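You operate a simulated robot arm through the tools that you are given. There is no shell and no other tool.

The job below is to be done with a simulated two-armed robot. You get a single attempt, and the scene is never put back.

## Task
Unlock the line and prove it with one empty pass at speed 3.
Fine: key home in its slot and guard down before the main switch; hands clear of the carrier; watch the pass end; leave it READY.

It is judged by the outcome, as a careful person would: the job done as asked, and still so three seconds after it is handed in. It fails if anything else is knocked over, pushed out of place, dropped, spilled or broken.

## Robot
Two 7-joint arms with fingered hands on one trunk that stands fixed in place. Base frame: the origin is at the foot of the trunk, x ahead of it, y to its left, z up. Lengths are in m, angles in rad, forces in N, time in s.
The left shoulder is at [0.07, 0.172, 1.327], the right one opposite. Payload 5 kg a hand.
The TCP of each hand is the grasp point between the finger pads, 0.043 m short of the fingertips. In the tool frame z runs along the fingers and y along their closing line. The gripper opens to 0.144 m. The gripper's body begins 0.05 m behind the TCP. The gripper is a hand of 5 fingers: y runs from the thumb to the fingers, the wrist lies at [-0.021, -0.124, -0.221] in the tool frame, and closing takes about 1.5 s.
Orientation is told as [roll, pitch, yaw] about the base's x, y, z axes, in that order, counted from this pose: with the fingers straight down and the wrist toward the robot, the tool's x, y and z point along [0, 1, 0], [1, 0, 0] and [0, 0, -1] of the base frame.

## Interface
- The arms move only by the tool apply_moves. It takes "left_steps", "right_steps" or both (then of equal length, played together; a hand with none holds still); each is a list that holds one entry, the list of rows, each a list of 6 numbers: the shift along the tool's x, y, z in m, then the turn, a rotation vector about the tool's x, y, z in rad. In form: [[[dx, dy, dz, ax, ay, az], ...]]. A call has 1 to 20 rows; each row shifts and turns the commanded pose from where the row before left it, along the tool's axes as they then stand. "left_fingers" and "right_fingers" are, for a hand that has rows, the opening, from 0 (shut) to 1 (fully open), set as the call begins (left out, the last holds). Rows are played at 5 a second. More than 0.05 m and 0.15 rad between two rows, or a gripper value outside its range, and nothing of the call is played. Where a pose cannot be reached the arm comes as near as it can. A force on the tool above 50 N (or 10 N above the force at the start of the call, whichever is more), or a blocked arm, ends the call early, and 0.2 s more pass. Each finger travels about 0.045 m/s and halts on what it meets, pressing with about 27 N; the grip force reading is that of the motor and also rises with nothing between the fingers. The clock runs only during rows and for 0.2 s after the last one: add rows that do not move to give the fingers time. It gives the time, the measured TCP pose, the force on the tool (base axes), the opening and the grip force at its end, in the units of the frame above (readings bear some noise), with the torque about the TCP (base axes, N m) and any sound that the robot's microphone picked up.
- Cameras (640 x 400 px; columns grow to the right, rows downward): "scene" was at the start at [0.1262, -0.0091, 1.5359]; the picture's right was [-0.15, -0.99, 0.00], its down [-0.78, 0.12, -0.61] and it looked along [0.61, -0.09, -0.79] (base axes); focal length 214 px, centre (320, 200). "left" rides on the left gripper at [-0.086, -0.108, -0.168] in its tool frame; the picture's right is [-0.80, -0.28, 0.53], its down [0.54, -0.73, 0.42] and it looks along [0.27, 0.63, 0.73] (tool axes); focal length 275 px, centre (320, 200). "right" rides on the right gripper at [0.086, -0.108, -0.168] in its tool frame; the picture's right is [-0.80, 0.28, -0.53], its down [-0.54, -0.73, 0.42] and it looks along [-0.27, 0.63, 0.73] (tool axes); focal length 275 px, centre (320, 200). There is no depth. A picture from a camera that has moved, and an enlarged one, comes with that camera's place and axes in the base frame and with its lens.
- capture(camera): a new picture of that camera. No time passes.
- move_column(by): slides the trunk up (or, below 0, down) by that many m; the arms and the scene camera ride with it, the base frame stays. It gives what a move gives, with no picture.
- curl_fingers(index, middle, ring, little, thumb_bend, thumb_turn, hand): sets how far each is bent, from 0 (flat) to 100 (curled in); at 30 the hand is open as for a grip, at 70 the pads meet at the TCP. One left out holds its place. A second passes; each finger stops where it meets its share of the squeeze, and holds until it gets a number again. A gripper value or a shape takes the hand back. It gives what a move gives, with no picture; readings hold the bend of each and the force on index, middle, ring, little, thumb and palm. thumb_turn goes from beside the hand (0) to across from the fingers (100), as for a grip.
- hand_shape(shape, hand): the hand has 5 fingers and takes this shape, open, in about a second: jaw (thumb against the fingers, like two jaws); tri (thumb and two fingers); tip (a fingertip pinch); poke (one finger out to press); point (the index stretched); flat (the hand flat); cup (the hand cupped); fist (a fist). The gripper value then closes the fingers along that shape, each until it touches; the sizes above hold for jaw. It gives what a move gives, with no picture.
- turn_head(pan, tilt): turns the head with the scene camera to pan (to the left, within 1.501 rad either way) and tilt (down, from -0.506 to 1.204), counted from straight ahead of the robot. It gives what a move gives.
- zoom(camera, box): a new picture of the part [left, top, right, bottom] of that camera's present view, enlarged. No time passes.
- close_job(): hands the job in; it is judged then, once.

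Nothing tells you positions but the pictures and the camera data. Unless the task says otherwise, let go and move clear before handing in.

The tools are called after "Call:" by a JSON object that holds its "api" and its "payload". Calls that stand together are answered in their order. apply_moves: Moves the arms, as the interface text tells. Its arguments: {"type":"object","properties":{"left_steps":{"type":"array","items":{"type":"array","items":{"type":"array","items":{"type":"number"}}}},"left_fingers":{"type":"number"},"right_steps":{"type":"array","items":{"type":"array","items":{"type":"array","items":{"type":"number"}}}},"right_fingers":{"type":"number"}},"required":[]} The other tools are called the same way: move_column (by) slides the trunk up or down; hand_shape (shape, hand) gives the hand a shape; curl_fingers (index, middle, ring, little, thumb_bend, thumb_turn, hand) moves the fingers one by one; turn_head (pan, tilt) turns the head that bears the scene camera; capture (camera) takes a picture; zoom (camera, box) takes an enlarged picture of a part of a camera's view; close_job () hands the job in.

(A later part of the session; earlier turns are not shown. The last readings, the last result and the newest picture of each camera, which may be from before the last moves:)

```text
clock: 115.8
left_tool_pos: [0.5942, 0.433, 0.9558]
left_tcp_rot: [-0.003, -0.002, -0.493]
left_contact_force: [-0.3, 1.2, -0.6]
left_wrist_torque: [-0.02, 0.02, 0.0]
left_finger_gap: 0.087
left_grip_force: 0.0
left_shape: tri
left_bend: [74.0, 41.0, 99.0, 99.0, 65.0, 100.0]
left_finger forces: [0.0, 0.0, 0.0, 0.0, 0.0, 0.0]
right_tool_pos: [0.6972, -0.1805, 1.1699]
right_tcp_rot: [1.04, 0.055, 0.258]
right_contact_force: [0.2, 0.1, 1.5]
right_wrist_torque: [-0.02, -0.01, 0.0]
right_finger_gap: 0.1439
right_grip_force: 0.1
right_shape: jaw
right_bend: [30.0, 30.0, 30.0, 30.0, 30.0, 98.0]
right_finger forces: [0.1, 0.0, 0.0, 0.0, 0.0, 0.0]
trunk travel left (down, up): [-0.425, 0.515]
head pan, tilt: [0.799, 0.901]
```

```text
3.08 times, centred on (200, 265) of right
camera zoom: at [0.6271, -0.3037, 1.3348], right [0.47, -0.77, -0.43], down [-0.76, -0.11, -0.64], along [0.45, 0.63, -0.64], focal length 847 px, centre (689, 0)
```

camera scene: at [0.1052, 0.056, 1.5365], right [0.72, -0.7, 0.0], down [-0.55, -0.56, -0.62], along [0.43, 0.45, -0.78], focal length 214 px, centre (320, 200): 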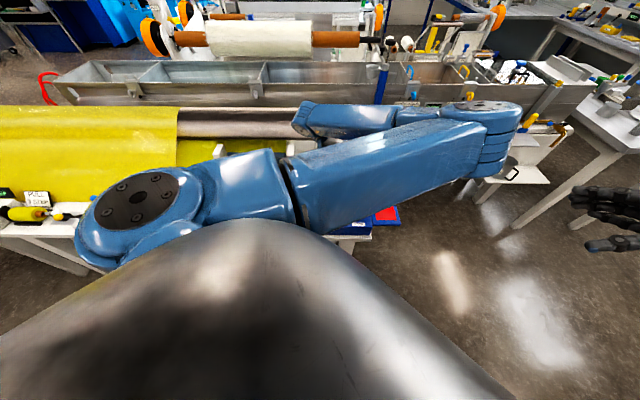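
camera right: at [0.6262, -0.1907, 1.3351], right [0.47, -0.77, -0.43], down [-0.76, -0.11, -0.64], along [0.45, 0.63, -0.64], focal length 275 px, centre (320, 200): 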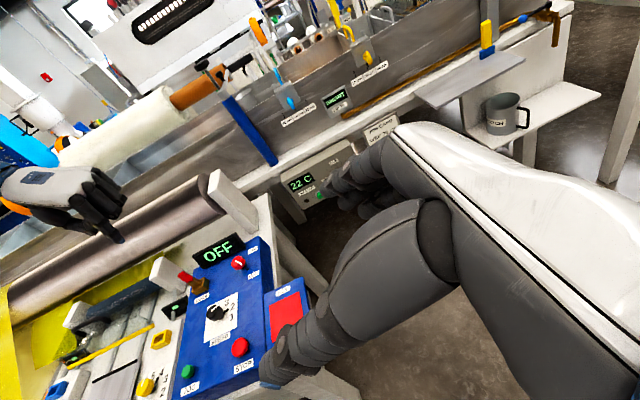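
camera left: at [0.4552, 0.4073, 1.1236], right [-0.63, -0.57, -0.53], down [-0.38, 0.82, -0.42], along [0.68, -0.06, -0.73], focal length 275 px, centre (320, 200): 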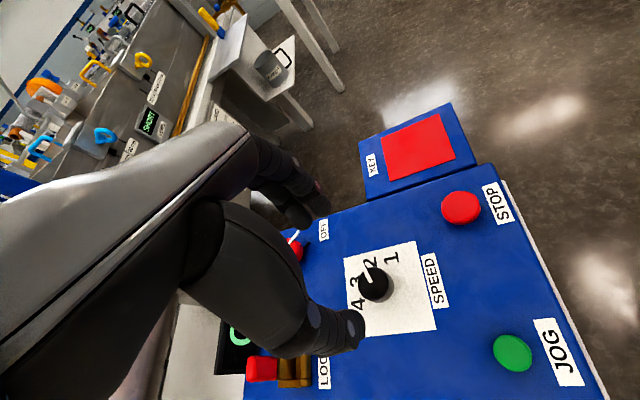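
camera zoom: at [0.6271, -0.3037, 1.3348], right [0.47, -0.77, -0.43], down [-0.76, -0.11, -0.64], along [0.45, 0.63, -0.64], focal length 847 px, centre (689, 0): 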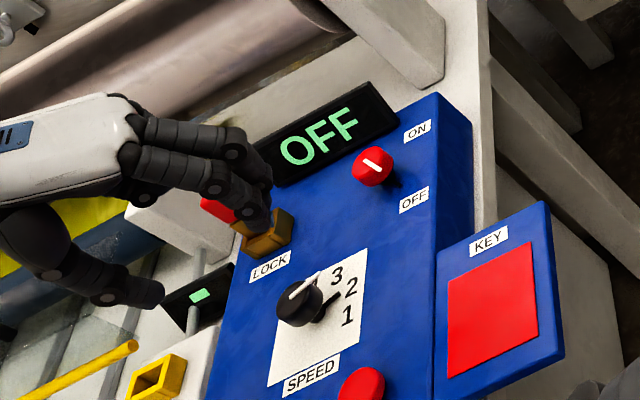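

Call:
{"api": "zoom", "payload": {"camera": "left", "box": [290, 200, 450, 360]}}

Call:
{"api": "zoom", "payload": {"camera": "left", "box": [335, 235, 445, 335]}}

```text
2.50 times, centred on (370, 280) of left
camera zoom: at [0.4552, 0.4073, 1.1236], right [-0.63, -0.57, -0.53], down [-0.38, 0.82, -0.42], along [0.68, -0.06, -0.73], focal length 688 px, centre (195, 0)
```

zoom: 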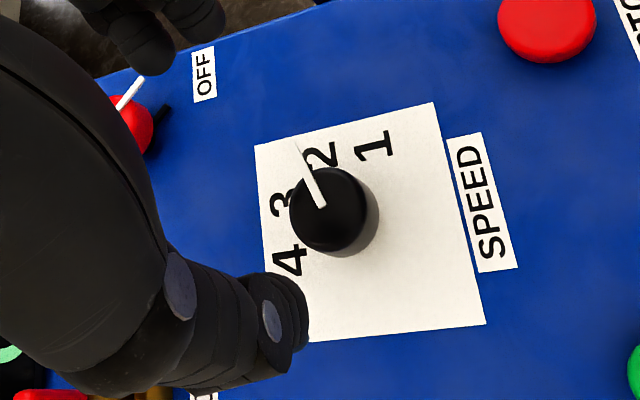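

```text
4.00 times, centred on (390, 285) of left
camera zoom: at [0.4552, 0.4073, 1.1236], right [-0.63, -0.57, -0.53], down [-0.38, 0.82, -0.42], along [0.68, -0.06, -0.73], focal length 1101 px, centre (40, -140)
```

zoom: 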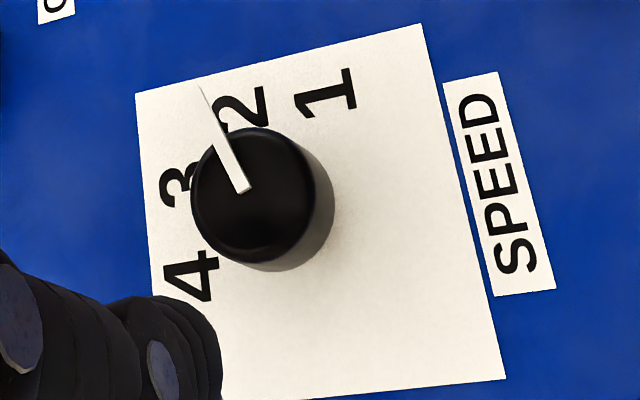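

The pointer clearly sits at 2. I'll go back to the starting wrist angle, centre over the knob and lower the open three-finger grip around it.

Call:
{"api": "apply_moves", "payload": {"left_steps": [[[0, -0.001, 0, 0, 0, 0.13], [0, -0.001, 0, 0, 0, 0.13], [0, 0, 0, 0, 0, 0.13], [0, 0, 0, 0, 0, 0.13], [0, 0, 0, 0, 0, 0.1], [0, 0, 0.04, 0, 0, 0], [0, 0, 0.035, 0, 0, 0], [0, 0, 0, 0, 0, 0]]]}}

Call:
{"api": "zoom", "payload": {"camera": "left", "box": [270, 190, 430, 350]}}

Call:
{"api": "zoom", "payload": {"camera": "right", "box": [140, 210, 260, 310]}}

```text
clock: 117.5
left_tool_pos: [0.5902, 0.432, 0.8812]
left_tcp_rot: [0.001, -0.002, -1.116]
left_contact_force: [-0.3, 0.5, 0.1]
left_wrist_torque: [-0.02, 0.0, -0.05]
left_finger_gap: 0.0867
left_grip_force: 0.1
left_shape: tri
left_bend: [74.0, 41.0, 99.0, 99.0, 65.0, 100.0]
left_finger forces: [0.0, 0.0, 0.1, 0.1, 0.0, 0.0]
right_tool_pos: [0.6968, -0.1814, 1.1708]
right_tcp_rot: [1.04, 0.056, 0.259]
right_contact_force: [-0.5, 0.6, 0.1]
right_wrist_torque: [0.01, -0.01, 0.0]
right_finger_gap: 0.144
right_grip_force: 0.0
right_shape: jaw
right_bend: [30.0, 30.0, 30.0, 30.0, 30.0, 98.0]
right_finger forces: [0.0, 0.0, 0.1, 0.0, 0.1, 0.1]
trunk travel left (down, up): [-0.425, 0.515]
head pan, tilt: [0.799, 0.901]
```

```text
2.50 times, centred on (350, 270) of left
camera zoom: at [0.465, 0.4913, 1.0486], right [-0.84, -0.1, -0.54], down [0.17, 0.89, -0.42], along [0.52, -0.45, -0.73], focal length 688 px, centre (245, 25)
```

zoom: 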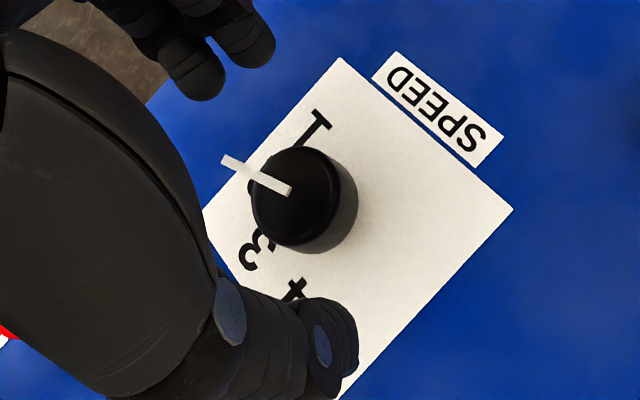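

```text
4.00 times, centred on (200, 260) of right
camera zoom: at [0.6263, -0.3044, 1.3351], right [0.47, -0.77, -0.43], down [-0.76, -0.11, -0.64], along [0.45, 0.63, -0.63], focal length 1101 px, centre (800, -40)
```

zoom: 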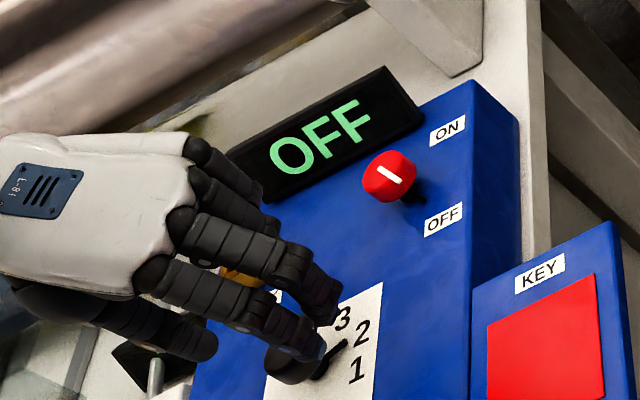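

Call:
{"api": "apply_moves", "payload": {"left_steps": [[[0.002, 0.002, 0.018, 0, 0, 0], [0, 0, 0.016, 0, 0, 0], [0, 0, 0, 0, 0, 0]]]}}

Call:
{"api": "zoom", "payload": {"camera": "left", "box": [270, 190, 430, 350]}}

Call:
{"api": "zoom", "payload": {"camera": "right", "box": [140, 210, 260, 310]}}

```text
clock: 118.3
left_tool_pos: [0.5938, 0.4306, 0.8468]
left_tcp_rot: [0.0, -0.002, -1.113]
left_contact_force: [0.3, 0.5, 0.6]
left_wrist_torque: [-0.03, -0.01, 0.05]
left_finger_gap: 0.0864
left_grip_force: 0.1
left_shape: tri
left_bend: [74.0, 41.0, 99.0, 99.0, 65.0, 100.0]
left_finger forces: [0.0, 0.0, 0.0, 0.1, 0.0, 0.1]
right_tool_pos: [0.6977, -0.1815, 1.1698]
right_tcp_rot: [1.04, 0.056, 0.259]
right_contact_force: [0.6, 0.1, -0.6]
right_wrist_torque: [0.01, -0.01, 0.01]
right_finger_gap: 0.1439
right_grip_force: 0.0
right_shape: jaw
right_bend: [30.0, 30.0, 30.0, 30.0, 30.0, 98.0]
right_finger forces: [0.1, 0.1, 0.1, 0.0, 0.0, 0.1]
trunk travel left (down, up): [-0.425, 0.515]
head pan, tilt: [0.799, 0.901]
```

```text
2.50 times, centred on (350, 270) of left
camera zoom: at [0.4675, 0.4908, 1.0152], right [-0.84, -0.1, -0.54], down [0.17, 0.89, -0.42], along [0.52, -0.45, -0.73], focal length 688 px, centre (245, 25)
```

zoom: 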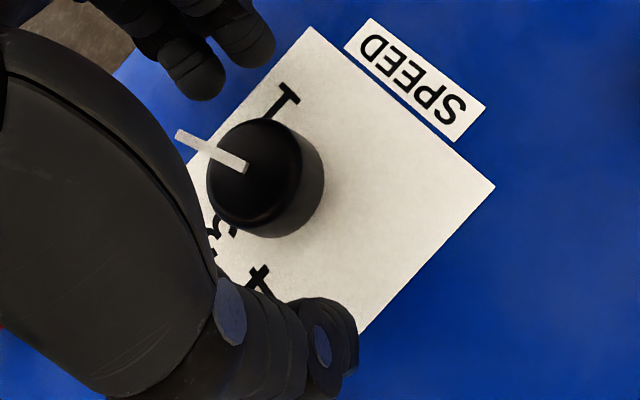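

```text
4.00 times, centred on (200, 260) of right
camera zoom: at [0.6267, -0.3041, 1.3349], right [0.47, -0.77, -0.43], down [-0.76, -0.11, -0.64], along [0.45, 0.63, -0.64], focal length 1101 px, centre (800, -40)
```

zoom: 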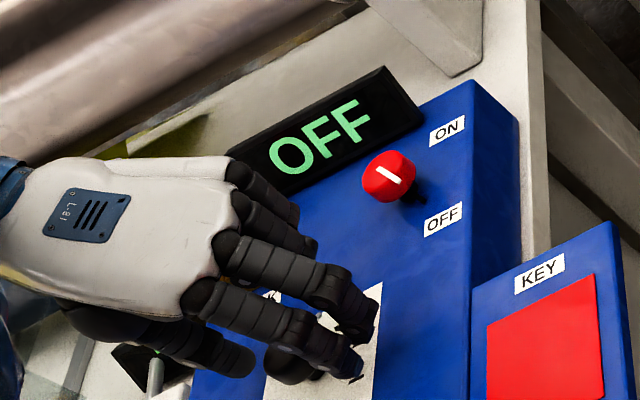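

The pointer would get in the way of the middle finger, so I'll rise, curl the middle finger away and use only thumb and index, centred on the knob.

Call:
{"api": "apply_moves", "payload": {"left_steps": [[[0, 0, -0.03, 0, 0, 0], [0, 0, -0.04, 0, 0, 0], [0, 0, 0, 0, 0, 0]]]}}

Call:
{"api": "curl_fingers", "payload": {"hand": "left", "middle": 100, "index": 40, "thumb_bend": 40, "thumb_turn": 100}}

Call:
{"api": "capture", "payload": {"camera": "left"}}

Call:
{"api": "zoom", "payload": {"camera": "right", "box": [140, 210, 260, 310]}}

```text
clock: 119.2
left_tool_pos: [0.5932, 0.4316, 0.9173]
left_tcp_rot: [0.0, -0.002, -1.113]
left_contact_force: [-0.1, 0.5, 0.2]
left_wrist_torque: [-0.01, 0.01, -0.05]
left_finger_gap: 0.087
left_grip_force: 0.2
left_shape: tri
left_bend: [74.0, 41.0, 99.0, 99.0, 65.0, 100.0]
left_finger forces: [0.0, 0.1, 0.1, 0.0, 0.0, 0.0]
right_tool_pos: [0.6979, -0.1809, 1.1699]
right_tcp_rot: [1.039, 0.056, 0.258]
right_contact_force: [-0.2, 0.3, -0.2]
right_wrist_torque: [0.0, 0.01, 0.01]
right_finger_gap: 0.1442
right_grip_force: 0.1
right_shape: jaw
right_bend: [30.0, 30.0, 30.0, 30.0, 30.0, 98.0]
right_finger forces: [0.0, 0.0, 0.1, 0.1, 0.0, 0.0]
trunk travel left (down, up): [-0.425, 0.515]
head pan, tilt: [0.799, 0.901]
```

```text
clock: 120.2
left_tool_pos: [0.5927, 0.4322, 0.9187]
left_tcp_rot: [0.0, -0.001, -1.115]
left_contact_force: [-0.6, 0.7, 0.1]
left_wrist_torque: [0.02, 0.0, 0.02]
left_finger_gap: 0.1138
left_grip_force: 0.1
left_shape: fingers
left_bend: [40.0, 100.0, 99.0, 99.0, 40.0, 99.0]
left_finger forces: [0.0, 0.1, 0.0, 0.0, 0.0, 0.1]
right_tool_pos: [0.6974, -0.1813, 1.1691]
right_tcp_rot: [1.04, 0.056, 0.259]
right_contact_force: [-0.1, -0.4, -0.1]
right_wrist_torque: [0.0, 0.02, 0.01]
right_finger_gap: 0.144
right_grip_force: 0.0
right_shape: jaw
right_bend: [30.0, 30.0, 30.0, 30.0, 30.0, 98.0]
right_finger forces: [0.0, 0.0, 0.0, 0.1, 0.1, 0.1]
trunk travel left (down, up): [-0.425, 0.515]
head pan, tilt: [0.799, 0.901]
```

```text
taken
camera left: at [0.4672, 0.4915, 1.0857], right [-0.84, -0.1, -0.54], down [0.17, 0.89, -0.42], along [0.52, -0.45, -0.73], focal length 275 px, centre (320, 200)
```

left: 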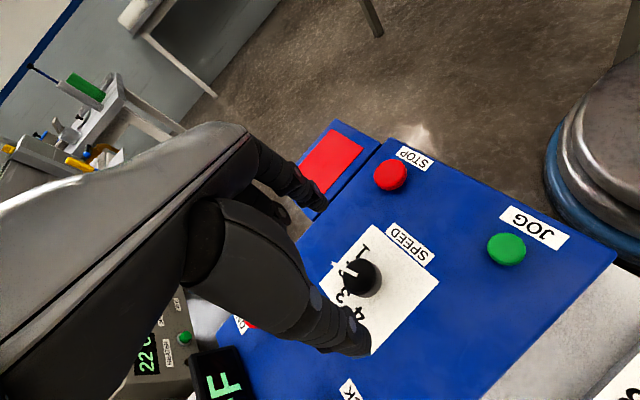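

```text
4.00 times, centred on (200, 260) of right
camera zoom: at [0.6268, -0.3039, 1.3349], right [0.47, -0.77, -0.43], down [-0.76, -0.11, -0.64], along [0.45, 0.63, -0.64], focal length 1101 px, centre (800, -40)
```

zoom: 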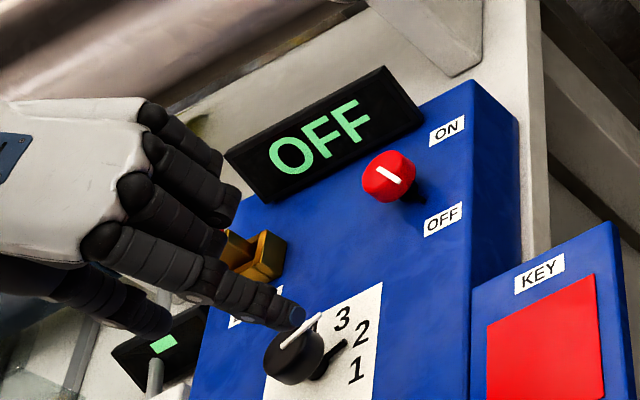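

Call:
{"api": "apply_moves", "payload": {"left_steps": [[[0.011, 0, 0, 0, 0, 0], [0, 0, 0.04, 0, 0, 0], [0, 0, 0.033, 0, 0, 0], [0, 0, 0, 0, 0, 0]]]}}

Call:
{"api": "curl_fingers", "payload": {"hand": "left", "index": 54, "thumb_bend": 54}}

Call:
{"api": "zoom", "payload": {"camera": "left", "box": [270, 180, 430, 340]}}

Call:
{"api": "zoom", "payload": {"camera": "right", "box": [140, 230, 260, 320]}}

```text
clock: 121.2
left_tool_pos: [0.6032, 0.4366, 0.8448]
left_tcp_rot: [0.001, -0.002, -1.114]
left_contact_force: [0.1, 0.1, -0.5]
left_wrist_torque: [0.05, -0.01, -0.01]
left_finger_gap: 0.1137
left_grip_force: 0.1
left_shape: fingers
left_bend: [40.0, 100.0, 99.0, 99.0, 40.0, 99.0]
left_finger forces: [0.0, 0.0, 0.0, 0.1, 0.0, 0.0]
right_tool_pos: [0.6973, -0.1811, 1.1705]
right_tcp_rot: [1.041, 0.056, 0.257]
right_contact_force: [-0.4, -0.9, -0.5]
right_wrist_torque: [0.03, 0.03, 0.0]
right_finger_gap: 0.1442
right_grip_force: 0.1
right_shape: jaw
right_bend: [30.0, 30.0, 30.0, 30.0, 30.0, 98.0]
right_finger forces: [0.0, 0.0, 0.1, 0.0, 0.1, 0.0]
trunk travel left (down, up): [-0.425, 0.515]
head pan, tilt: [0.799, 0.901]
```

```text
clock: 122.2
left_tool_pos: [0.6039, 0.4368, 0.8458]
left_tcp_rot: [0.001, -0.002, -1.117]
left_contact_force: [0.0, 0.2, 0.0]
left_wrist_torque: [-0.02, 0.02, 0.0]
left_finger_gap: 0.0644
left_grip_force: 0.1
left_shape: fingers
left_bend: [54.0, 100.0, 99.0, 99.0, 54.0, 100.0]
left_finger forces: [0.0, 0.0, 0.0, 0.0, 0.0, 0.0]
right_tool_pos: [0.6971, -0.1819, 1.1689]
right_tcp_rot: [1.041, 0.055, 0.259]
right_contact_force: [-0.2, 0.2, 0.1]
right_wrist_torque: [0.0, -0.01, 0.01]
right_finger_gap: 0.1438
right_grip_force: 0.0
right_shape: jaw
right_bend: [30.0, 30.0, 30.0, 30.0, 30.0, 98.0]
right_finger forces: [0.1, 0.0, 0.0, 0.1, 0.1, 0.0]
trunk travel left (down, up): [-0.425, 0.515]
head pan, tilt: [0.799, 0.901]
```

```text
2.50 times, centred on (350, 260) of left
camera zoom: at [0.4776, 0.4964, 1.0125], right [-0.84, -0.1, -0.54], down [0.17, 0.89, -0.42], along [0.52, -0.45, -0.73], focal length 688 px, centre (245, 50)
```

zoom: 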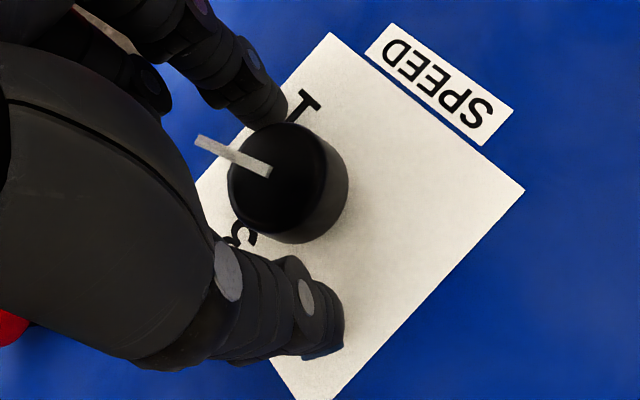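

```text
4.44 times, centred on (200, 275) of right
camera zoom: at [0.6267, -0.304, 1.335], right [0.47, -0.77, -0.43], down [-0.76, -0.11, -0.64], along [0.45, 0.63, -0.64], focal length 1224 px, centre (853, -133)
```

zoom: 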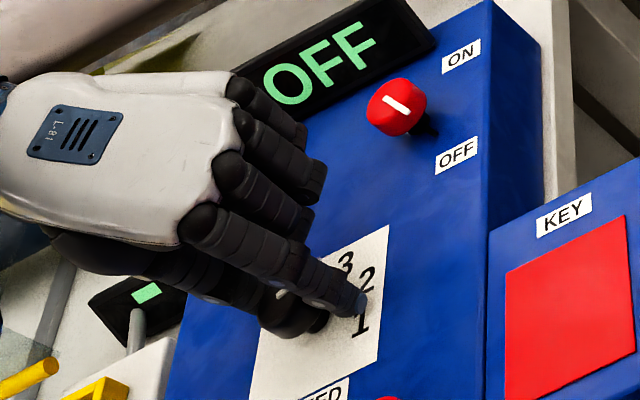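

Call:
{"api": "apply_moves", "payload": {"left_steps": [[[0, 0.007, 0, 0, 0, 0], [0, 0, 0, 0, 0, 0]]]}}

Call:
{"api": "curl_fingers", "payload": {"hand": "left", "index": 70, "thumb_bend": 70}}

Call:
{"api": "zoom", "payload": {"camera": "left", "box": [270, 180, 430, 340]}}

Call:
{"api": "zoom", "payload": {"camera": "right", "box": [140, 230, 260, 320]}}

```text
clock: 122.8
left_tool_pos: [0.6058, 0.4311, 0.8445]
left_tcp_rot: [0.0, -0.003, -1.113]
left_contact_force: [-0.1, -0.3, 0.7]
left_wrist_torque: [-0.01, 0.02, -0.01]
left_finger_gap: 0.0646
left_grip_force: 0.0
left_shape: fingers
left_bend: [54.0, 100.0, 99.0, 99.0, 54.0, 100.0]
left_finger forces: [0.0, 0.1, 0.0, 0.0, 0.0, 0.0]
right_tool_pos: [0.6983, -0.18, 1.1701]
right_tcp_rot: [1.041, 0.055, 0.258]
right_contact_force: [0.3, -0.1, -0.2]
right_wrist_torque: [-0.01, 0.0, -0.01]
right_finger_gap: 0.1439
right_grip_force: 0.0
right_shape: jaw
right_bend: [30.0, 30.0, 30.0, 30.0, 30.0, 98.0]
right_finger forces: [0.1, 0.0, 0.0, 0.0, 0.1, 0.1]
trunk travel left (down, up): [-0.425, 0.515]
head pan, tilt: [0.799, 0.901]
```

```text
clock: 123.8
left_tool_pos: [0.6056, 0.4319, 0.8443]
left_tcp_rot: [0.0, -0.001, -1.112]
left_contact_force: [-2.8, 4.0, -3.5]
left_wrist_torque: [0.1, 0.1, 0.01]
left_finger_gap: 0.0367
left_grip_force: 8.7
left_shape: fingers
left_bend: [64.0, 100.0, 99.0, 99.0, 62.0, 100.0]
left_finger forces: [5.9, 0.0, 0.0, 0.0, 11.3, 0.1]
right_tool_pos: [0.6974, -0.1804, 1.1702]
right_tcp_rot: [1.041, 0.056, 0.259]
right_contact_force: [0.7, 0.4, 0.3]
right_wrist_torque: [0.01, 0.0, 0.01]
right_finger_gap: 0.1439
right_grip_force: 0.1
right_shape: jaw
right_bend: [30.0, 30.0, 30.0, 30.0, 30.0, 98.0]
right_finger forces: [0.0, 0.0, 0.0, 0.1, 0.0, 0.0]
trunk travel left (down, up): [-0.425, 0.515]
head pan, tilt: [0.799, 0.901]
```

```text
2.50 times, centred on (350, 260) of left
camera zoom: at [0.48, 0.4907, 1.0122], right [-0.84, -0.1, -0.53], down [0.17, 0.89, -0.42], along [0.52, -0.45, -0.73], focal length 688 px, centre (245, 50)
```

zoom: 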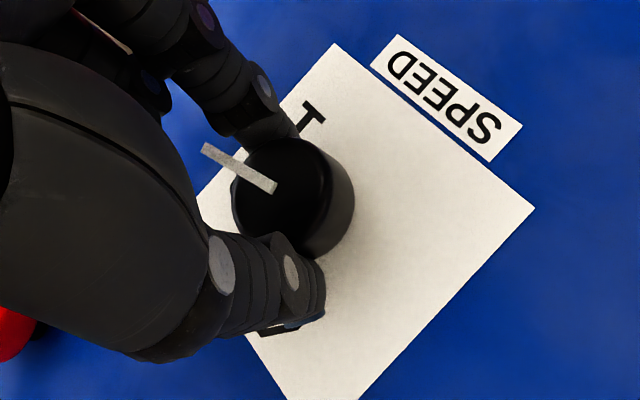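

```text
4.44 times, centred on (200, 275) of right
camera zoom: at [0.6267, -0.3033, 1.3351], right [0.47, -0.77, -0.43], down [-0.76, -0.11, -0.64], along [0.45, 0.63, -0.64], focal length 1224 px, centre (853, -133)
```

zoom: 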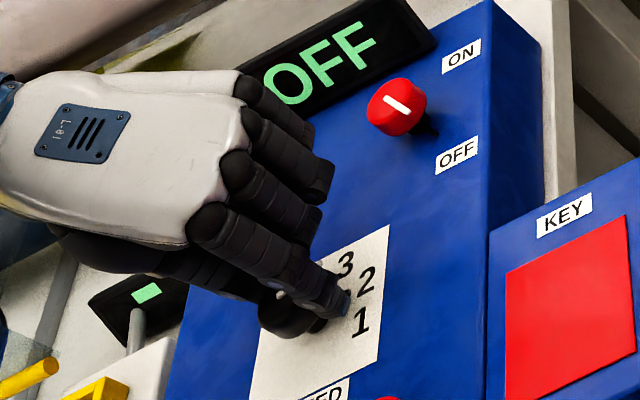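

The knob is gripped (37 mm across). I'll turn it about 45° counterclockwise around its own axis.

Call:
{"api": "apply_moves", "payload": {"left_steps": [[[0.0006, -0.0015, 0, 0, 0, -0.13], [0.0006, -0.0015, 0, 0, 0, -0.13], [0.0006, -0.0015, 0, 0, 0, -0.13], [0.0006, -0.0015, 0, 0, 0, -0.13], [0.0006, -0.0015, 0, 0, 0, -0.13], [0.0006, -0.0015, 0, 0, 0, -0.13], [0, 0, 0, 0, 0, 0]]]}}

Call:
{"api": "capture", "payload": {"camera": "left"}}

Call:
{"api": "zoom", "payload": {"camera": "left", "box": [270, 180, 430, 340]}}

Call:
{"api": "zoom", "payload": {"camera": "right", "box": [140, 230, 260, 320]}}

```text
clock: 125.5
left_tool_pos: [0.5992, 0.5116, 0.8737]
left_tcp_rot: [0.08, -0.009, -0.264]
left_contact_force: [-0.8, -0.5, -0.4]
left_wrist_torque: [-0.03, 0.03, -0.05]
left_finger_gap: 0.0081
left_grip_force: 0.1
left_shape: fingers
left_bend: [70.0, 100.0, 99.0, 99.0, 70.0, 100.0]
left_finger forces: [0.0, 0.1, 0.0, 0.0, 0.0, 0.1]
right_tool_pos: [0.6975, -0.1817, 1.1708]
right_tcp_rot: [1.04, 0.058, 0.257]
right_contact_force: [0.0, 0.0, 1.6]
right_wrist_torque: [0.01, 0.03, 0.0]
right_finger_gap: 0.1439
right_grip_force: 0.1
right_shape: jaw
right_bend: [30.0, 30.0, 30.0, 30.0, 30.0, 98.0]
right_finger forces: [0.0, 0.1, 0.1, 0.0, 0.0, 0.0]
trunk travel left (down, up): [-0.425, 0.515]
head pan, tilt: [0.799, 0.901]
stopped in row 7 (left hand): the arm was blocked; the commanded pose is now the measured one
```

```text
taken
camera left: at [0.4675, 0.4441, 1.0347], right [-0.47, -0.65, -0.6], down [-0.55, 0.74, -0.38], along [0.69, 0.15, -0.7], focal length 275 px, centre (320, 200)
```

left: 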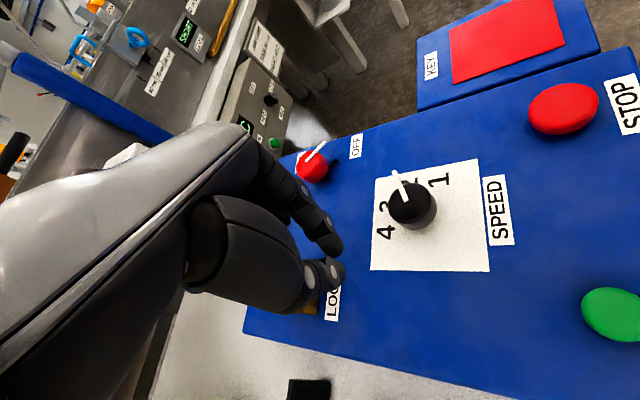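

```text
2.50 times, centred on (350, 260) of left
camera zoom: at [0.4675, 0.4441, 1.0347], right [-0.47, -0.65, -0.6], down [-0.55, 0.74, -0.38], along [0.69, 0.15, -0.7], focal length 688 px, centre (245, 50)
```

zoom: 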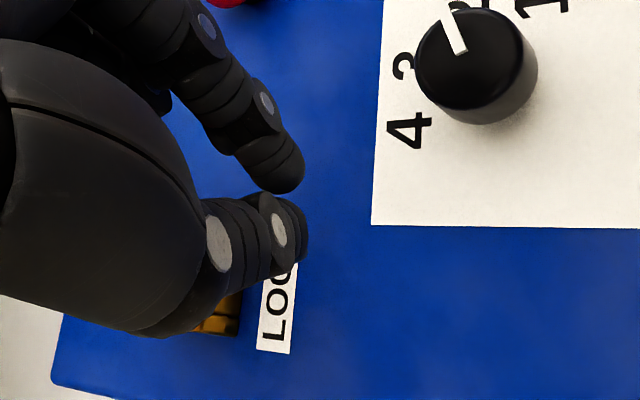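

```text
4.44 times, centred on (200, 275) of right
camera zoom: at [0.6266, -0.3035, 1.3354], right [0.47, -0.77, -0.43], down [-0.76, -0.11, -0.64], along [0.45, 0.63, -0.64], focal length 1224 px, centre (853, -133)
```

zoom: 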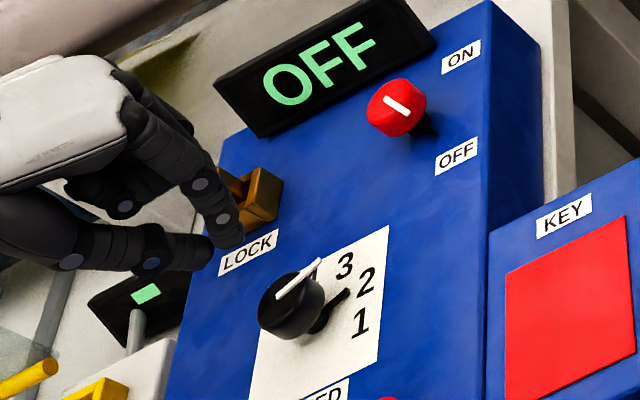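

The arm was blocked again and the hand slid off the knob toward the key; the display still says OFF. I'll lift straight up and check the key.

Call:
{"api": "apply_moves", "payload": {"left_steps": [[[0, 0, -0.03, 0, 0, 0], [0, 0, -0.04, 0, 0, 0], [0, 0, -0.04, 0, 0, 0], [0, 0, -0.04, 0, 0, 0], [0, 0, 0, 0, 0, 0]]]}}

Call:
{"api": "capture", "payload": {"camera": "left"}}

Call:
{"api": "capture", "payload": {"camera": "right"}}

Call:
{"api": "zoom", "payload": {"camera": "right", "box": [140, 210, 260, 310]}}

Call:
{"api": "capture", "payload": {"camera": "scene"}}

```text
clock: 126.8
left_tool_pos: [0.597, 0.4954, 1.0226]
left_tcp_rot: [0.077, -0.004, -0.269]
left_contact_force: [0.4, -0.2, 1.2]
left_wrist_torque: [0.01, 0.01, -0.03]
left_finger_gap: 0.0081
left_grip_force: 0.0
left_shape: fingers
left_bend: [70.0, 100.0, 99.0, 99.0, 70.0, 100.0]
left_finger forces: [0.0, 0.0, 0.0, 0.1, 0.0, 0.1]
right_tool_pos: [0.6983, -0.1825, 1.1684]
right_tcp_rot: [1.041, 0.056, 0.257]
right_contact_force: [-0.6, 0.1, -0.2]
right_wrist_torque: [0.04, -0.02, 0.01]
right_finger_gap: 0.144
right_grip_force: 0.1
right_shape: jaw
right_bend: [30.0, 30.0, 30.0, 30.0, 30.0, 98.0]
right_finger forces: [0.0, 0.0, 0.0, 0.1, 0.1, 0.0]
trunk travel left (down, up): [-0.425, 0.515]
head pan, tilt: [0.799, 0.901]
```

```text
taken
camera left: at [0.4653, 0.4293, 1.1831], right [-0.47, -0.65, -0.59], down [-0.55, 0.74, -0.38], along [0.69, 0.14, -0.71], focal length 275 px, centre (320, 200)
```

left: 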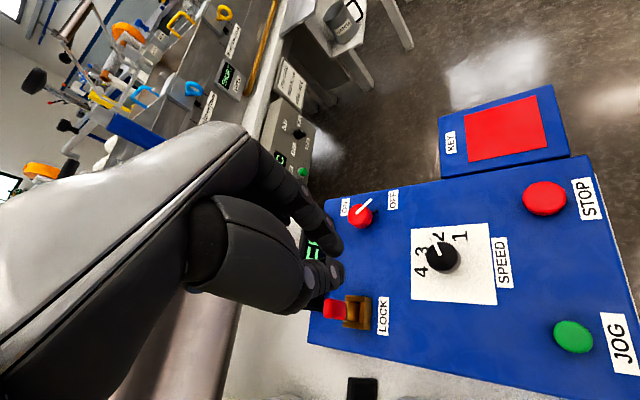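

```text
taken
camera right: at [0.6273, -0.3047, 1.3344], right [0.47, -0.77, -0.43], down [-0.76, -0.11, -0.64], along [0.45, 0.63, -0.64], focal length 275 px, centre (320, 200)
```

right: 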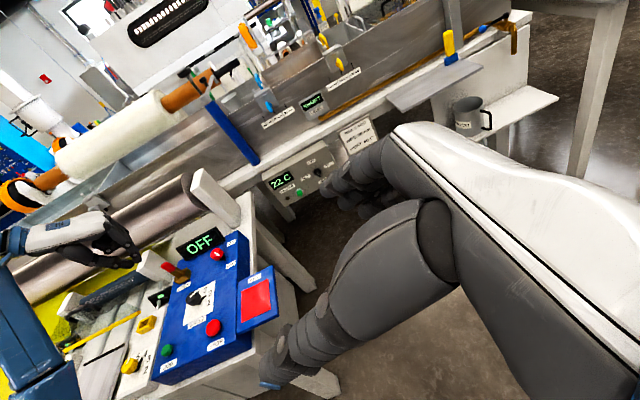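

```text
4.00 times, centred on (200, 260) of right
camera zoom: at [0.6273, -0.3047, 1.3344], right [0.47, -0.77, -0.43], down [-0.76, -0.11, -0.64], along [0.45, 0.63, -0.64], focal length 1101 px, centre (800, -40)
```

zoom: 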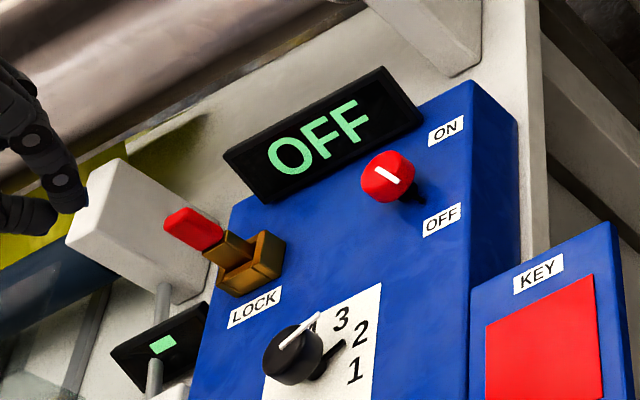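

```text
taken
camera scene: at [0.1054, 0.0551, 1.5365], right [0.72, -0.7, 0.0], down [-0.55, -0.56, -0.62], along [0.43, 0.45, -0.78], focal length 214 px, centre (320, 200)
```

scene: 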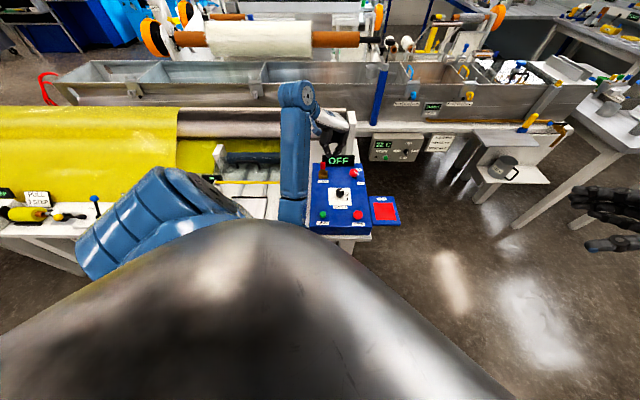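

The key is fine. The left elbow keeps folding into a bad posture, so I'll park the left arm up to the left and finish with the right arm, whose elbow is still naturally outward. First I'll park the left and turn the right hand to point down.

Call:
{"api": "apply_moves", "payload": {"left_steps": [[[0, 0, -0.045, 0, 0, 0], [0.0228, -0.0319, -0.02, 0, 0, 0], [0.0228, -0.0319, -0.02, 0, 0, 0], [0.0228, -0.0319, -0.02, 0, 0, 0], [0.0228, -0.0319, -0.02, 0, 0, 0], [0.0228, -0.0319, -0.02, 0, 0, 0], [0.0228, -0.0319, -0.02, 0, 0, 0], [0.0228, -0.0319, -0.02, 0, 0, 0], [0.0228, -0.0319, -0.02, 0, 0, 0], [0.0228, -0.0319, -0.02, 0, 0, 0], [0, 0, 0, 0, 0, 0]]], "right_steps": [[[0, 0, 0, 0, -0.13, 0], [0, 0, 0, 0, -0.13, 0], [0, 0, 0, 0, -0.13, 0], [0, 0, 0, 0, -0.13, 0], [0, 0, 0, 0, -0.13, 0], [0, 0, 0, 0, -0.13, 0], [0, 0, 0, 0, -0.13, 0], [0, 0, 0, 0, -0.13, 0], [0, 0, 0, -0.055, 0, 0], [0, 0, 0, 0, 0, 0], [0, 0, 0, 0, 0, 0]]]}}

Call:
{"api": "capture", "payload": {"camera": "scene"}}

Call:
{"api": "capture", "payload": {"camera": "right"}}

Call:
{"api": "capture", "payload": {"camera": "left"}}

```text
clock: 129.2
left_tool_pos: [0.37, 0.7546, 1.263]
left_tcp_rot: [0.074, -0.006, -0.27]
left_contact_force: [1.4, -0.1, 0.0]
left_wrist_torque: [-0.01, 0.01, -0.02]
left_finger_gap: 0.0082
left_grip_force: 0.0
left_shape: fingers
left_bend: [70.0, 100.0, 99.0, 99.0, 70.0, 100.0]
left_finger forces: [0.0, 0.0, 0.0, 0.1, 0.0, 0.1]
right_tool_pos: [0.6987, -0.1807, 1.169]
right_tcp_rot: [-0.001, 0.001, 0.259]
right_contact_force: [-0.1, -0.1, -0.3]
right_wrist_torque: [0.0, -0.02, -0.01]
right_finger_gap: 0.144
right_grip_force: 0.0
right_shape: jaw
right_bend: [30.0, 30.0, 30.0, 30.0, 30.0, 98.0]
right_finger forces: [0.0, 0.0, 0.0, 0.1, 0.1, 0.0]
trunk travel left (down, up): [-0.425, 0.515]
head pan, tilt: [0.799, 0.901]
```

```text
taken
camera scene: at [0.1058, 0.056, 1.5365], right [0.72, -0.7, 0.0], down [-0.55, -0.56, -0.62], along [0.43, 0.45, -0.78], focal length 214 px, centre (320, 200)
```

scene: 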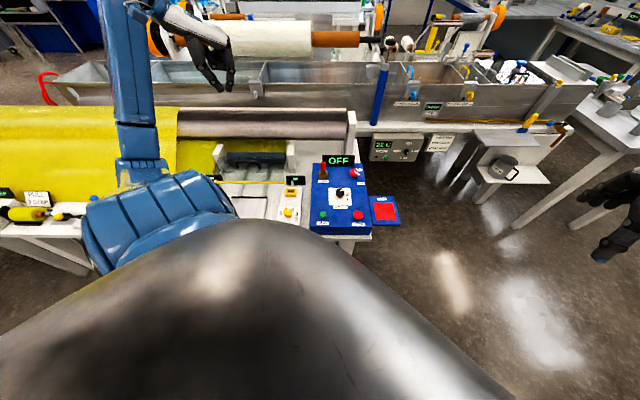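

```text
taken
camera right: at [0.5716, -0.125, 1.3373], right [0.48, -0.7, 0.53], down [-0.56, -0.71, -0.42], along [0.67, -0.1, -0.73], focal length 275 px, centre (320, 200)
```

right: 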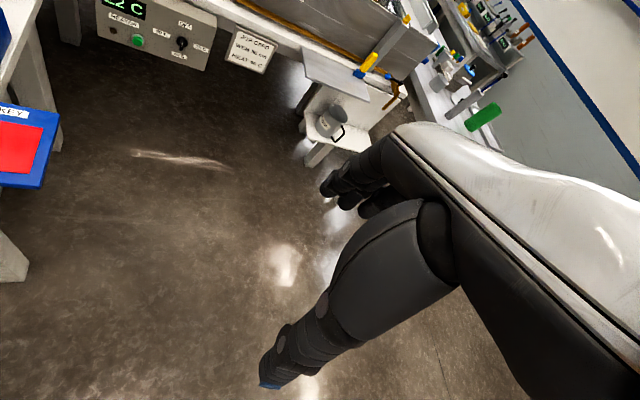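

```text
taken
camera left: at [0.2367, 0.6886, 1.4227], right [-0.47, -0.65, -0.59], down [-0.55, 0.74, -0.39], along [0.69, 0.14, -0.71], focal length 275 px, centre (320, 200)
```

left: 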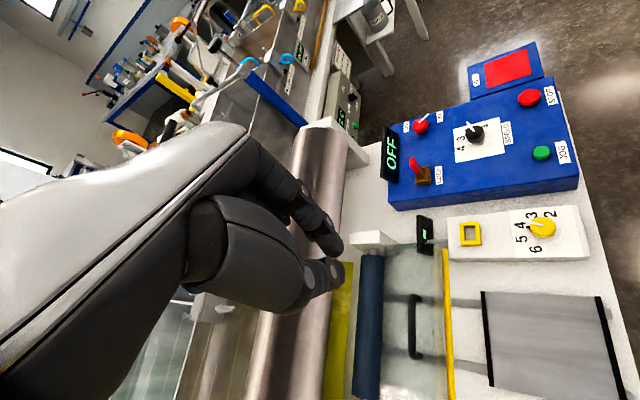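

Parked on the left, the left elbow has come back to its good outward posture, and its camera shows the guard down and the key home. I'll retry the dial with the left hand from here: wrist to the starting angle, fingers open, elbow check.

Call:
{"api": "curl_fingers", "payload": {"hand": "left", "index": 40, "thumb_bend": 40}}

Call:
{"api": "apply_moves", "payload": {"left_steps": [[[0, 0, 0, 0, -0.074, 0], [0, 0, 0, 0, 0, 0.13], [0, 0, 0, 0, 0, 0.13], [0, 0, 0, 0, 0, 0.13], [0, 0, 0, 0, 0, 0.13], [0, 0, 0, 0, 0, 0.13], [0, 0, 0, 0, 0, 0.13], [0, 0, 0, 0, 0, 0]]]}}

Call:
{"api": "capture", "payload": {"camera": "scene"}}

Call:
{"api": "capture", "payload": {"camera": "left"}}

```text
clock: 130.2
left_tool_pos: [0.3682, 0.7552, 1.2623]
left_tcp_rot: [0.077, -0.004, -0.266]
left_contact_force: [0.2, 0.1, 0.5]
left_wrist_torque: [-0.01, -0.03, 0.04]
left_finger_gap: 0.1138
left_grip_force: 0.0
left_shape: fingers
left_bend: [40.0, 100.0, 99.0, 99.0, 40.0, 99.0]
left_finger forces: [0.1, 0.0, 0.1, 0.1, 0.0, 0.0]
right_tool_pos: [0.6972, -0.1802, 1.17]
right_tcp_rot: [-0.001, -0.001, 0.259]
right_contact_force: [0.2, 0.3, 0.3]
right_wrist_torque: [0.01, 0.02, -0.01]
right_finger_gap: 0.1441
right_grip_force: 0.0
right_shape: jaw
right_bend: [30.0, 30.0, 30.0, 30.0, 30.0, 98.0]
right_finger forces: [0.0, 0.0, 0.1, 0.1, 0.0, 0.1]
trunk travel left (down, up): [-0.425, 0.515]
head pan, tilt: [0.799, 0.901]
```

```text
clock: 131.9
left_tool_pos: [0.3679, 0.7546, 1.2602]
left_tcp_rot: [0.004, -0.004, -1.05]
left_contact_force: [0.0, 0.1, 0.2]
left_wrist_torque: [0.0, 0.02, -0.02]
left_finger_gap: 0.1138
left_grip_force: 0.1
left_shape: fingers
left_bend: [40.0, 100.0, 99.0, 99.0, 40.0, 99.0]
left_finger forces: [0.0, 0.1, 0.0, 0.0, 0.0, 0.0]
right_tool_pos: [0.6977, -0.1814, 1.1705]
right_tcp_rot: [-0.002, 0.0, 0.258]
right_contact_force: [0.5, -0.2, 0.5]
right_wrist_torque: [-0.01, 0.0, 0.02]
right_finger_gap: 0.144
right_grip_force: 0.0
right_shape: jaw
right_bend: [30.0, 30.0, 30.0, 30.0, 30.0, 98.0]
right_finger forces: [0.0, 0.0, 0.0, 0.1, 0.0, 0.0]
trunk travel left (down, up): [-0.425, 0.515]
head pan, tilt: [0.799, 0.901]
```

```text
taken
camera scene: at [0.1045, 0.056, 1.5366], right [0.72, -0.7, 0.0], down [-0.55, -0.56, -0.62], along [0.43, 0.45, -0.78], focal length 214 px, centre (320, 200)
```

scene: 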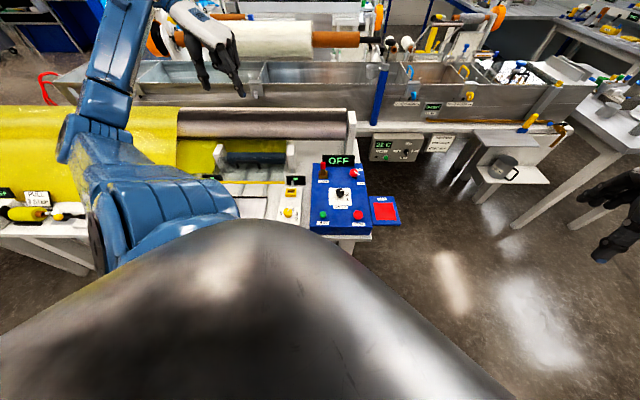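

```text
taken
camera left: at [0.2378, 0.8055, 1.4278], right [-0.83, -0.15, -0.54], down [0.11, 0.9, -0.42], along [0.55, -0.41, -0.73], focal length 275 px, centre (320, 200)
```

left: 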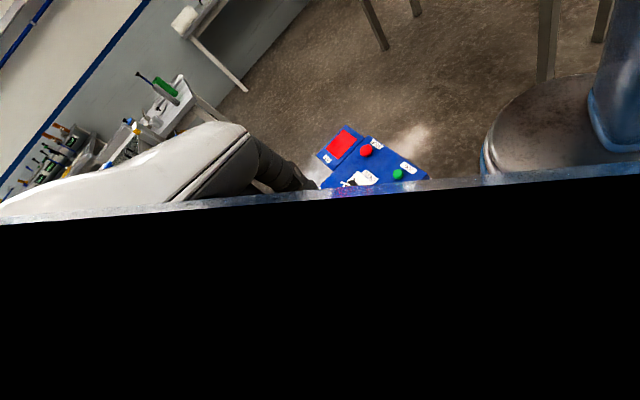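

The elbow is well out to the left. I'll bring the hand over the dial.

Call:
{"api": "apply_moves", "payload": {"left_steps": [[[0.0051, 0.0442, 0, 0, 0, 0], [0.0051, 0.0442, 0, 0, 0, 0], [0.0051, 0.0442, 0, 0, 0, 0], [0.0051, 0.0442, 0, 0, 0, 0], [0.0051, 0.0442, 0, 0, 0, 0], [0.0051, 0.0442, 0, 0, 0, 0], [0.0051, 0.0442, 0, 0, 0, 0], [0.0051, 0.0442, 0, 0, 0, 0], [0.0051, 0.0442, 0, 0, 0, 0], [0, 0, 0.045, 0, 0, 0], [0, 0, 0.045, 0, 0, 0], [0, 0, 0.045, 0, 0, 0], [0, 0, 0.045, 0, 0, 0], [0, 0, 0.045, 0, 0, 0], [0, 0, 0.045, 0, 0, 0], [0, 0, 0.045, 0, 0, 0], [0, 0, 0, 0, 0, 0]]]}}

Call:
{"api": "capture", "payload": {"camera": "scene"}}

Call:
{"api": "capture", "payload": {"camera": "left"}}

```text
clock: 135.6
left_tool_pos: [0.6091, 0.432, 0.9474]
left_tcp_rot: [0.005, -0.004, -1.047]
left_contact_force: [0.0, -0.2, 0.7]
left_wrist_torque: [0.01, -0.02, 0.01]
left_finger_gap: 0.1146
left_grip_force: 0.1
left_shape: fingers
left_bend: [40.0, 100.0, 99.0, 99.0, 40.0, 99.0]
left_finger forces: [0.0, 0.1, 0.1, 0.1, 0.0, 0.1]
right_tool_pos: [0.699, -0.1808, 1.1702]
right_tcp_rot: [0.0, -0.001, 0.257]
right_contact_force: [0.7, 0.8, -0.3]
right_wrist_torque: [0.02, 0.0, -0.03]
right_finger_gap: 0.1441
right_grip_force: 0.1
right_shape: jaw
right_bend: [30.0, 30.0, 30.0, 30.0, 30.0, 98.0]
right_finger forces: [0.0, 0.0, 0.0, 0.1, 0.1, 0.0]
trunk travel left (down, up): [-0.425, 0.515]
head pan, tilt: [0.799, 0.901]
```

```text
taken
camera scene: at [0.1044, 0.0555, 1.5366], right [0.72, -0.7, 0.0], down [-0.55, -0.56, -0.62], along [0.43, 0.45, -0.78], focal length 214 px, centre (320, 200)
```

scene: 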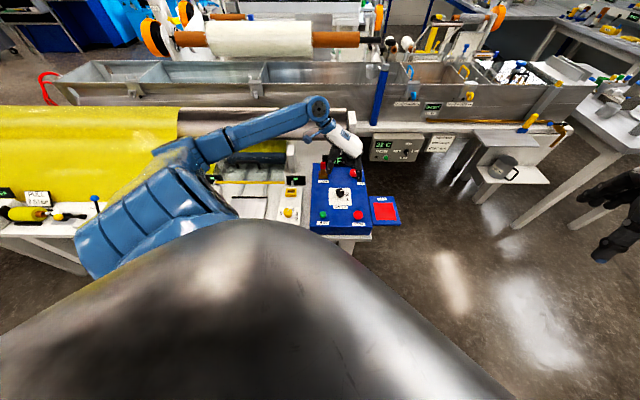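

```text
taken
camera left: at [0.4777, 0.4835, 1.1156], right [-0.83, -0.15, -0.54], down [0.11, 0.9, -0.42], along [0.55, -0.41, -0.73], focal length 275 px, centre (320, 200)
```

left: 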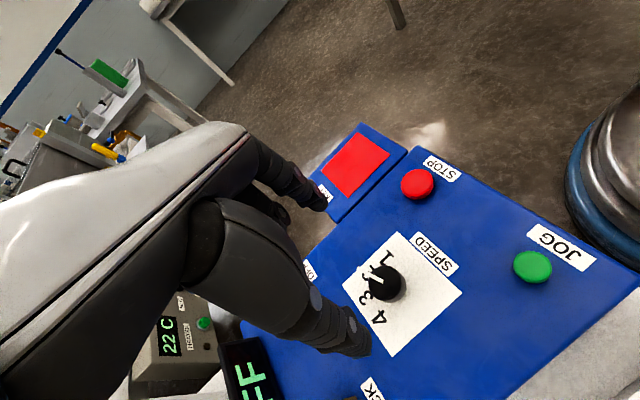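

This posture is good: the scene camera sees the panel freely. I'll lower around the knob.

Call:
{"api": "apply_moves", "payload": {"left_steps": [[[-0.0028, -0.0023, 0.03, 0, 0, 0], [0, 0, 0.04, 0, 0, 0], [0, 0, 0.032, 0, 0, 0], [0, 0, 0, 0, 0, 0]]]}}

Call:
{"api": "curl_fingers", "payload": {"hand": "left", "index": 54, "thumb_bend": 54}}

Call:
{"api": "zoom", "payload": {"camera": "left", "box": [270, 180, 430, 340]}}

Call:
{"api": "zoom", "payload": {"camera": "scene", "box": [305, 140, 385, 230]}}

```text
clock: 136.6
left_tool_pos: [0.6052, 0.4316, 0.846]
left_tcp_rot: [0.006, -0.003, -1.051]
left_contact_force: [-0.1, 0.4, 0.5]
left_wrist_torque: [0.01, 0.03, 0.0]
left_finger_gap: 0.1144
left_grip_force: 0.0
left_shape: fingers
left_bend: [40.0, 100.0, 99.0, 99.0, 40.0, 99.0]
left_finger forces: [0.1, 0.0, 0.0, 0.0, 0.1, 0.0]
right_tool_pos: [0.6967, -0.1812, 1.1708]
right_tcp_rot: [0.0, 0.0, 0.257]
right_contact_force: [-1.2, 0.1, 0.4]
right_wrist_torque: [-0.01, -0.01, -0.01]
right_finger_gap: 0.1441
right_grip_force: 0.0
right_shape: jaw
right_bend: [30.0, 30.0, 30.0, 30.0, 30.0, 98.0]
right_finger forces: [0.0, 0.0, 0.1, 0.1, 0.0, 0.1]
trunk travel left (down, up): [-0.425, 0.515]
head pan, tilt: [0.799, 0.901]
```

```text
clock: 137.6
left_tool_pos: [0.6036, 0.4328, 0.8463]
left_tcp_rot: [0.003, -0.003, -1.046]
left_contact_force: [-0.1, 0.5, -0.4]
left_wrist_torque: [0.02, 0.0, -0.03]
left_finger_gap: 0.0645
left_grip_force: 0.0
left_shape: fingers
left_bend: [54.0, 100.0, 99.0, 99.0, 54.0, 100.0]
left_finger forces: [0.1, 0.0, 0.1, 0.0, 0.0, 0.0]
right_tool_pos: [0.6973, -0.1821, 1.1708]
right_tcp_rot: [0.0, -0.001, 0.257]
right_contact_force: [0.7, 0.4, -1.0]
right_wrist_torque: [0.0, 0.0, 0.0]
right_finger_gap: 0.144
right_grip_force: 0.0
right_shape: jaw
right_bend: [30.0, 30.0, 30.0, 30.0, 30.0, 98.0]
right_finger forces: [0.1, 0.0, 0.0, 0.0, 0.1, 0.0]
trunk travel left (down, up): [-0.425, 0.515]
head pan, tilt: [0.799, 0.901]
```

```text
2.50 times, centred on (350, 260) of left
camera zoom: at [0.4749, 0.4837, 1.0133], right [-0.83, -0.15, -0.54], down [0.11, 0.9, -0.42], along [0.55, -0.41, -0.73], focal length 688 px, centre (245, 50)
```

zoom: 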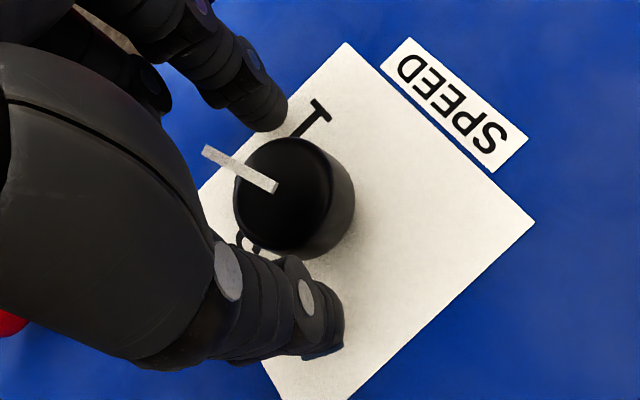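

```text
4.44 times, centred on (345, 185) of scene
camera zoom: at [0.1046, 0.0559, 1.5366], right [0.72, -0.7, 0.0], down [-0.55, -0.56, -0.62], along [0.43, 0.45, -0.78], focal length 953 px, centre (209, 267)
```

zoom: 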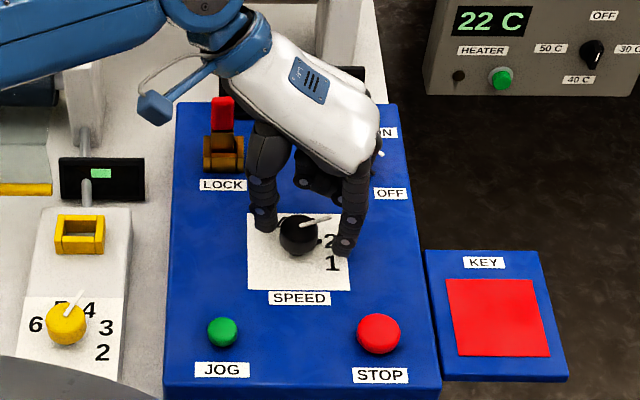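

The thumb and index straddle the knob with the pointer free. I'll close and turn it.

Call:
{"api": "curl_fingers", "payload": {"hand": "left", "index": 72, "thumb_bend": 72}}

Call:
{"api": "apply_moves", "payload": {"left_steps": [[[0.0006, -0.0014, 0, 0, 0, -0.13], [0.0006, -0.0014, 0, 0, 0, -0.13], [0.0006, -0.0014, 0, 0, 0, -0.13], [0, 0, 0, 0, 0, 0]]]}}

Call:
{"api": "zoom", "payload": {"camera": "left", "box": [270, 180, 430, 340]}}

Call:
{"api": "zoom", "payload": {"camera": "scene", "box": [305, 140, 385, 230]}}

```text
clock: 138.6
left_tool_pos: [0.6049, 0.434, 0.8459]
left_tcp_rot: [0.003, -0.002, -1.048]
left_contact_force: [-4.8, 4.0, -2.6]
left_wrist_torque: [0.07, 0.15, -0.02]
left_finger_gap: 0.0362
left_grip_force: 11.6
left_shape: fingers
left_bend: [63.0, 100.0, 99.0, 99.0, 63.0, 100.0]
left_finger forces: [8.0, 0.1, 0.1, 0.1, 15.0, 0.0]
right_tool_pos: [0.6978, -0.1811, 1.1698]
right_tcp_rot: [-0.001, 0.0, 0.259]
right_contact_force: [-0.1, 1.4, 0.7]
right_wrist_torque: [0.0, -0.02, 0.01]
right_finger_gap: 0.1441
right_grip_force: 0.0
right_shape: jaw
right_bend: [30.0, 30.0, 30.0, 30.0, 30.0, 98.0]
right_finger forces: [0.1, 0.0, 0.0, 0.0, 0.1, 0.0]
trunk travel left (down, up): [-0.425, 0.515]
head pan, tilt: [0.799, 0.901]
```

```text
clock: 139.6
left_tool_pos: [0.6048, 0.4372, 0.845]
left_tcp_rot: [0.003, -0.007, -0.655]
left_contact_force: [-3.5, 2.1, -3.9]
left_wrist_torque: [0.0, 0.1, -0.08]
left_finger_gap: 0.0342
left_grip_force: 10.2
left_shape: fingers
left_bend: [64.0, 100.0, 99.0, 99.0, 64.0, 100.0]
left_finger forces: [8.5, 0.0, 0.1, 0.0, 13.3, 0.0]
right_tool_pos: [0.6992, -0.1808, 1.1694]
right_tcp_rot: [-0.001, 0.001, 0.258]
right_contact_force: [-0.4, -0.3, 0.4]
right_wrist_torque: [-0.01, -0.02, 0.05]
right_finger_gap: 0.1438
right_grip_force: 0.0
right_shape: jaw
right_bend: [30.0, 30.0, 30.0, 30.0, 30.0, 98.0]
right_finger forces: [0.0, 0.1, 0.0, 0.0, 0.0, 0.0]
trunk travel left (down, up): [-0.425, 0.515]
head pan, tilt: [0.799, 0.901]
```

```text
2.50 times, centred on (350, 260) of left
camera zoom: at [0.4639, 0.4357, 1.0126], right [-0.71, -0.46, -0.54], down [-0.24, 0.87, -0.43], along [0.66, -0.17, -0.73], focal length 688 px, centre (245, 50)
```

zoom: 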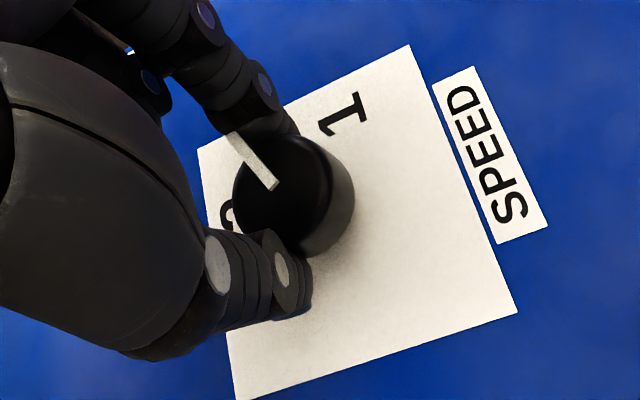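

```text
4.44 times, centred on (345, 185) of scene
camera zoom: at [0.1047, 0.0564, 1.5366], right [0.72, -0.7, 0.0], down [-0.55, -0.56, -0.62], along [0.43, 0.45, -0.78], focal length 953 px, centre (209, 267)
```

zoom: 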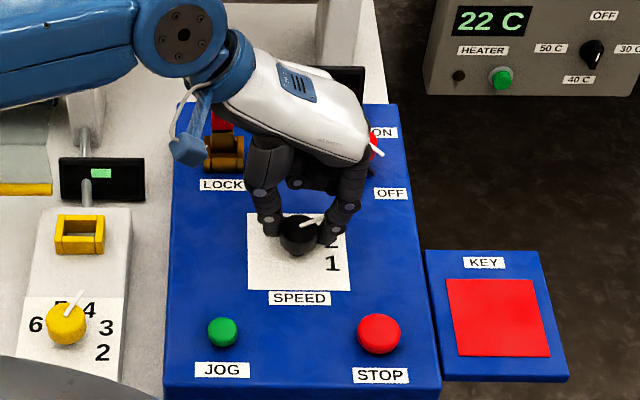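

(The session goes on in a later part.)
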